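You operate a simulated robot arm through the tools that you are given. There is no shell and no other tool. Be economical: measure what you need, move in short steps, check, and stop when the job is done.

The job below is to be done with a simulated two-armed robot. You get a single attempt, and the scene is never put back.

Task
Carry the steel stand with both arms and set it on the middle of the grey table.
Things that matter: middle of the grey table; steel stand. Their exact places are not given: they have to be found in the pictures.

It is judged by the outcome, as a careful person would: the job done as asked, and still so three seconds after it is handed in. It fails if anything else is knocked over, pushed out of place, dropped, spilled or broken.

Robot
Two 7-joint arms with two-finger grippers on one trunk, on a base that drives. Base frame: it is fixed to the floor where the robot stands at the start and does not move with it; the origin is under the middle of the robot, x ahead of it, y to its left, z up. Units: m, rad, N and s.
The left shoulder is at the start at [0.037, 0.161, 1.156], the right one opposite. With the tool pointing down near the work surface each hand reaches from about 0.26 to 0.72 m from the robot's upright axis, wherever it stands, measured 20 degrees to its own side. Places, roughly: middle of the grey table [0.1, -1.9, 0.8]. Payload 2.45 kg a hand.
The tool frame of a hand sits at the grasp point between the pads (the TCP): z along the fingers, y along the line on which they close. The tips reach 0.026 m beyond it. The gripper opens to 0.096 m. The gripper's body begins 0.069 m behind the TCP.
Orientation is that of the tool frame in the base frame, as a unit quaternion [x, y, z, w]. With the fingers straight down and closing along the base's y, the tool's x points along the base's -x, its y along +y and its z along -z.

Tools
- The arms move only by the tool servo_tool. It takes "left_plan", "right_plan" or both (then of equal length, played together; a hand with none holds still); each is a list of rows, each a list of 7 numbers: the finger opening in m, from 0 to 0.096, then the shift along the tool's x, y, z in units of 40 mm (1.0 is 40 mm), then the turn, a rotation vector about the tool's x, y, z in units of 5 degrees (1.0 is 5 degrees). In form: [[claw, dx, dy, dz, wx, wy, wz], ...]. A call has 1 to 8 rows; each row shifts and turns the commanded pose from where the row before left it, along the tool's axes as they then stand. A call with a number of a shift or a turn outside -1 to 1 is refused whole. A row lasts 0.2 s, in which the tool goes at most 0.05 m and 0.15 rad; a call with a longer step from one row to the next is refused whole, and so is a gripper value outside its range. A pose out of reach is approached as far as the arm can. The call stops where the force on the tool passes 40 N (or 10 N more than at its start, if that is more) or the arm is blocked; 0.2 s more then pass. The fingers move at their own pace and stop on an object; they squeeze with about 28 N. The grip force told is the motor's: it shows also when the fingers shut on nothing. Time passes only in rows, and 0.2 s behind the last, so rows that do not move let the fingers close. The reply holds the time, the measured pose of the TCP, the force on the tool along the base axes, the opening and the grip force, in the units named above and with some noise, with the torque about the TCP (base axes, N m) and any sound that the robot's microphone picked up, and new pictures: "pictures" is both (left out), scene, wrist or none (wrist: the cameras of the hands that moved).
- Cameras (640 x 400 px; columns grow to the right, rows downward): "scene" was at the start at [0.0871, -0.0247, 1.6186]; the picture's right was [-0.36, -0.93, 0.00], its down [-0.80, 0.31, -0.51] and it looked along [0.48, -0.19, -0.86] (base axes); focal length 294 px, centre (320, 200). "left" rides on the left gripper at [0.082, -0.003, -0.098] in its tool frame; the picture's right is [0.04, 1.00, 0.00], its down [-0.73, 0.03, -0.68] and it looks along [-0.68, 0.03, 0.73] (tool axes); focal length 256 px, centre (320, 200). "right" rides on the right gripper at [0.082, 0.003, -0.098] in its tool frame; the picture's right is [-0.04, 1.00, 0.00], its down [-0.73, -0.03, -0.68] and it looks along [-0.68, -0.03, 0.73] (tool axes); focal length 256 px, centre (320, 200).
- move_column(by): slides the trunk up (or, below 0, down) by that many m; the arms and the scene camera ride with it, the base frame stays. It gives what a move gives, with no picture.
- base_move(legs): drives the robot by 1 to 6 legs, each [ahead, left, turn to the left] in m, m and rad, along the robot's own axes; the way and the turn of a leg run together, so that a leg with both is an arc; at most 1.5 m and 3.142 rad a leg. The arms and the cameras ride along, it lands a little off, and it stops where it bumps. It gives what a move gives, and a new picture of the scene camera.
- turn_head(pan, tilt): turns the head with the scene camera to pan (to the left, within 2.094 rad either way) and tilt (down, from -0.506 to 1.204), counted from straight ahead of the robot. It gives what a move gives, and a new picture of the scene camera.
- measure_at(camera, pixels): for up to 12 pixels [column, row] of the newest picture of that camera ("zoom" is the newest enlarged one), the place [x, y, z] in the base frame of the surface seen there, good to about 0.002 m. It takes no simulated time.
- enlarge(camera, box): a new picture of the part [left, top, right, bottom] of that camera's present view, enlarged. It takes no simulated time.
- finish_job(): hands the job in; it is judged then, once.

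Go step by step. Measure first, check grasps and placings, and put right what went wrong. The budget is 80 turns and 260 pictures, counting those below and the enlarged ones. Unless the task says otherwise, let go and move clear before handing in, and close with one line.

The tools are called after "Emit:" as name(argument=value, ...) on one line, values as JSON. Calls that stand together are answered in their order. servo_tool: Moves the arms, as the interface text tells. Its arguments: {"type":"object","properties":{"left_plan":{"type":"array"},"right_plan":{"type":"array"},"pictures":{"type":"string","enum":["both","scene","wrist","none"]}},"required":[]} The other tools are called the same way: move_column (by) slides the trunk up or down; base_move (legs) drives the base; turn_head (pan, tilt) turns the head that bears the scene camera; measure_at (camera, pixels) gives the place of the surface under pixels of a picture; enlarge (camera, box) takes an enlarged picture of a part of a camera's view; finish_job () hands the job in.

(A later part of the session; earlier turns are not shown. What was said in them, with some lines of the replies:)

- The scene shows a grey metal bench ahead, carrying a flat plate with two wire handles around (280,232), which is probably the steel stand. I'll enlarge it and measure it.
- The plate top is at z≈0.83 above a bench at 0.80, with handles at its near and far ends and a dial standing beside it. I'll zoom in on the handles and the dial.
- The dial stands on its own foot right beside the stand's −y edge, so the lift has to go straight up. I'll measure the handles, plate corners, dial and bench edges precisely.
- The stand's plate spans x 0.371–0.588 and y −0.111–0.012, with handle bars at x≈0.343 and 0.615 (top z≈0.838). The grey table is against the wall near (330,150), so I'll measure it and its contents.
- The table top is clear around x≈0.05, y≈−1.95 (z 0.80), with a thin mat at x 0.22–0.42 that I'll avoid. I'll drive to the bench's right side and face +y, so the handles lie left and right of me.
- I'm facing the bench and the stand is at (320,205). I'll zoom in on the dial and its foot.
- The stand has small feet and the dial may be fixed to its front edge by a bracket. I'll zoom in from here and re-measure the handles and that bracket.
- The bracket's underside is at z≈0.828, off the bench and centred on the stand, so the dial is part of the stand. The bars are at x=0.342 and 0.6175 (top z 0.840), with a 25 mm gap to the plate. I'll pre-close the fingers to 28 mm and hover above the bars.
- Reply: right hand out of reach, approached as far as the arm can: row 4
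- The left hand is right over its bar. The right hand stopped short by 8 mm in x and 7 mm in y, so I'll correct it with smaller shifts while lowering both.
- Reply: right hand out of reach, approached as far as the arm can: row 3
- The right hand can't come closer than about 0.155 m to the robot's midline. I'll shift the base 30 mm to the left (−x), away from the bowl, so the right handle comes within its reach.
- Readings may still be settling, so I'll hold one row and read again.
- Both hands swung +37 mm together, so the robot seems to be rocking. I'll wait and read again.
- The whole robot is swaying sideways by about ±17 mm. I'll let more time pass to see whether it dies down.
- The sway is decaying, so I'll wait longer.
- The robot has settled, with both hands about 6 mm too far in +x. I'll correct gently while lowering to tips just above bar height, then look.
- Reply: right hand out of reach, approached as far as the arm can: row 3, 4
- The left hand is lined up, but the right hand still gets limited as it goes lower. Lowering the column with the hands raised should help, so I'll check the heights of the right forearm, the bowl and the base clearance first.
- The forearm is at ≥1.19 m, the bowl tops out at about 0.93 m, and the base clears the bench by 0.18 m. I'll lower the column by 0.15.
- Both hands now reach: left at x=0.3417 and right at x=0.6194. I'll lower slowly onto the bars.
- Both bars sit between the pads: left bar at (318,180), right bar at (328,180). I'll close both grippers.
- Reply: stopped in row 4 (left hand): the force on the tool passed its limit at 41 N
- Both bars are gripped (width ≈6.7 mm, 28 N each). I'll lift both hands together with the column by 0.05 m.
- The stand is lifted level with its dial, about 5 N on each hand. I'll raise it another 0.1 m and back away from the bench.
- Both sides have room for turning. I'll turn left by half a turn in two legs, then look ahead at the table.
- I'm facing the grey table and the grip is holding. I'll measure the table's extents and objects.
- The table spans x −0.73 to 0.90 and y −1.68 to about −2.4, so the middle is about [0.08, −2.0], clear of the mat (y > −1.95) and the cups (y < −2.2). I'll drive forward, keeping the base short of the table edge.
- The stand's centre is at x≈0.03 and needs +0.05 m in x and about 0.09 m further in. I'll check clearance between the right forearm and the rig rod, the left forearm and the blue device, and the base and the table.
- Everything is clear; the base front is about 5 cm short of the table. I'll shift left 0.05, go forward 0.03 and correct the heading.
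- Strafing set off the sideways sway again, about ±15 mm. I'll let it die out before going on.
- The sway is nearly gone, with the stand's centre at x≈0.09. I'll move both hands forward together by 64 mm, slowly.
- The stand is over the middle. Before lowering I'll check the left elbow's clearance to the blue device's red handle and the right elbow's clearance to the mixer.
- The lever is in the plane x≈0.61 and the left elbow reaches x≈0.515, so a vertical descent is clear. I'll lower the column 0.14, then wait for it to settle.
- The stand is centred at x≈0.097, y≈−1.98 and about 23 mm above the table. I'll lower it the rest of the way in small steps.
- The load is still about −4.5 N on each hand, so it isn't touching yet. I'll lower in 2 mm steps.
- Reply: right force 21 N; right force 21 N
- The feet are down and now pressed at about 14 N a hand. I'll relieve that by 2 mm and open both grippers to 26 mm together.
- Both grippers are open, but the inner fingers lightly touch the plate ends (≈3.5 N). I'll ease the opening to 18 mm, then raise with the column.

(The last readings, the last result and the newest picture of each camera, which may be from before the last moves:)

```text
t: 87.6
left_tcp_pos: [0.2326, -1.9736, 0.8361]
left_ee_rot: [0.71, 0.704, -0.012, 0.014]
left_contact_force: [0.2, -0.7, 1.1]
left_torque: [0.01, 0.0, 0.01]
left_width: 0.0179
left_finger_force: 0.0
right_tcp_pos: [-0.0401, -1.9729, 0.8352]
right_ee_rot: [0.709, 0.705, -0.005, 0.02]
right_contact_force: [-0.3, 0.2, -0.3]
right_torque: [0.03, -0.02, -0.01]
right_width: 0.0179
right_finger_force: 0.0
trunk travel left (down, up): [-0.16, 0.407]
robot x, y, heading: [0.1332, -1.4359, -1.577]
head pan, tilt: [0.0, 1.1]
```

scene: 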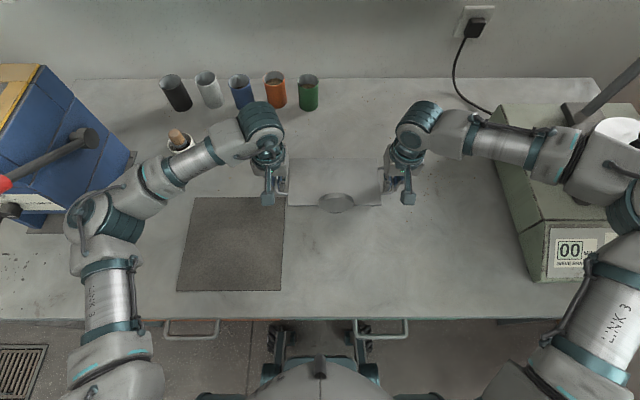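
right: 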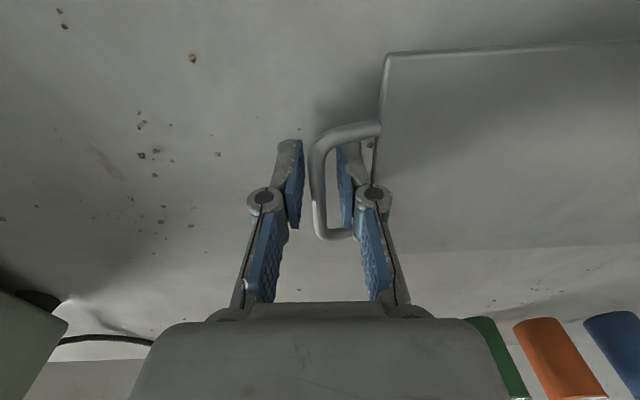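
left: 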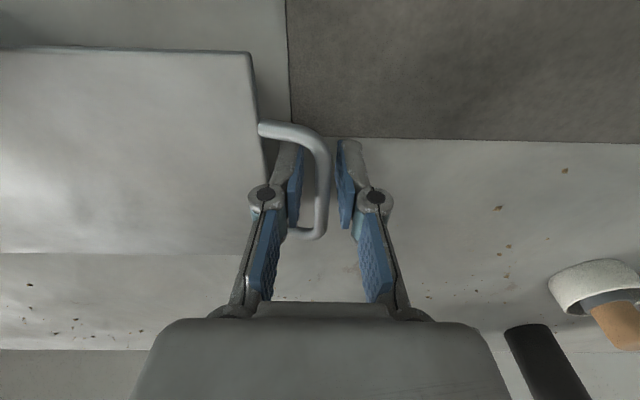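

Both hands are now contact-free, with the bars between open pads. I'll raise the column 0.16 m straight up.

Emit:
move_column(by=0.03)

Emit:
move_column(by=0.14)

Emit:
servo_tool(right_plan=[[0.018, 0, 0, 0, 0, 0, 0]], pictures="scene")

Emit:
enlarge(camera="scene", box=[220, 80, 440, 220])

```text
t: 88.4
left_tcp_pos: [0.2338, -1.9736, 0.8629]
left_ee_rot: [0.711, 0.703, -0.01, 0.013]
left_contact_force: [0.2, 0.1, -0.8]
left_torque: [0.01, -0.01, -0.01]
left_width: 0.018
left_finger_force: 0.1
right_tcp_pos: [-0.0406, -1.974, 0.864]
right_ee_rot: [0.709, 0.705, -0.004, 0.019]
right_contact_force: [0.5, -0.2, 0.5]
right_torque: [0.02, -0.02, 0.01]
right_width: 0.018
right_finger_force: 0.0
trunk travel left (down, up): [-0.19, 0.377]
robot x, y, heading: [0.1331, -1.4389, -1.572]
head pan, tilt: [0.0, 1.1]
```

```text
t: 90.0
left_tcp_pos: [0.2333, -1.9733, 1.0053]
left_ee_rot: [0.711, 0.703, -0.011, 0.014]
left_contact_force: [-1.0, -0.3, -0.2]
left_torque: [0.01, -0.02, 0.0]
left_width: 0.0181
left_finger_force: 0.1
right_tcp_pos: [-0.0407, -1.9728, 1.0047]
right_ee_rot: [0.709, 0.705, -0.005, 0.02]
right_contact_force: [-0.9, 0.4, -0.6]
right_torque: [0.03, -0.01, 0.0]
right_width: 0.0181
right_finger_force: 0.0
trunk travel left (down, up): [-0.33, 0.237]
robot x, y, heading: [0.1298, -1.4365, -1.575]
head pan, tilt: [0.0, 1.1]
```

```text
t: 90.4
left_tcp_pos: [0.2317, -1.9726, 1.0054]
left_ee_rot: [0.71, 0.704, -0.012, 0.014]
left_contact_force: [-1.0, 0.6, -0.1]
left_torque: [0.03, -0.02, 0.01]
left_width: 0.0178
left_finger_force: 0.2
right_tcp_pos: [-0.0399, -1.9721, 1.0052]
right_ee_rot: [0.708, 0.706, -0.005, 0.018]
right_contact_force: [0.1, -0.9, 0.4]
right_torque: [-0.02, 0.01, -0.02]
right_width: 0.0176
right_finger_force: 0.0
trunk travel left (down, up): [-0.33, 0.237]
robot x, y, heading: [0.1339, -1.4349, -1.576]
head pan, tilt: [0.0, 1.1]
```

scene: 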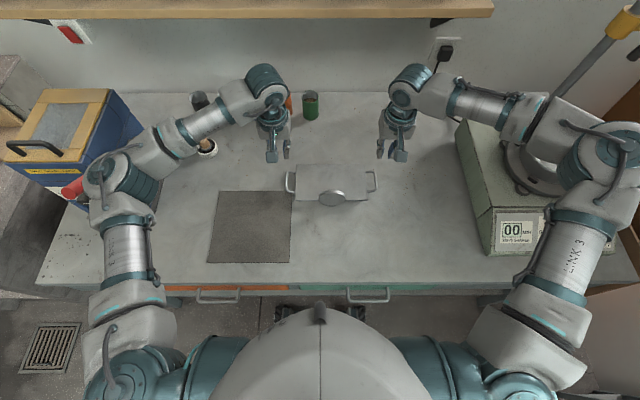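

```text
2.86 times, centred on (330, 150) of scene
```

zoom: 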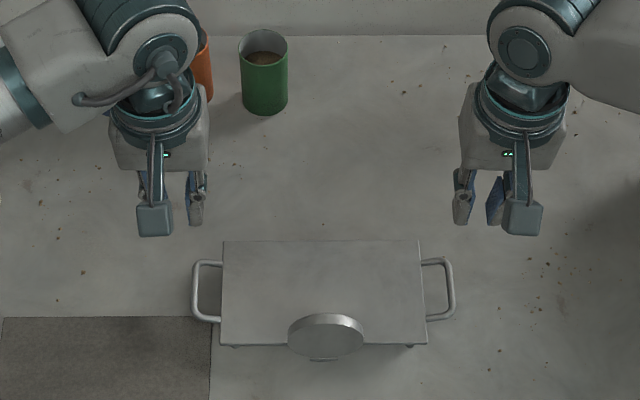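

The stand rests alone on the table with the hands clear above. I'll check that it is level and where it sits.

Emit:
measure_at(camera="zoom", pixels=[[226, 245], [416, 245], [224, 340], [424, 340], [320, 290]])

```text
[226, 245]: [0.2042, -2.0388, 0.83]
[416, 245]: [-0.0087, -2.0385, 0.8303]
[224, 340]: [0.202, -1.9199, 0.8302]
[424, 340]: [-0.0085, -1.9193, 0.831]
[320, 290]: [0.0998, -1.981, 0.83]
```

The plate is level at z≈0.830 on the 0.800 table, centred at [0.10, −1.98], clear of the mat, and nothing else has moved. I'm handing it in.

Emit:
finish_job()

```text
The job is handed in.
```

The steel stand, with its dial, was carried with both arms and now stands level on the middle of the grey table at about [0.10, −1.98]; both hands are clear of it and nothing else was disturbed.
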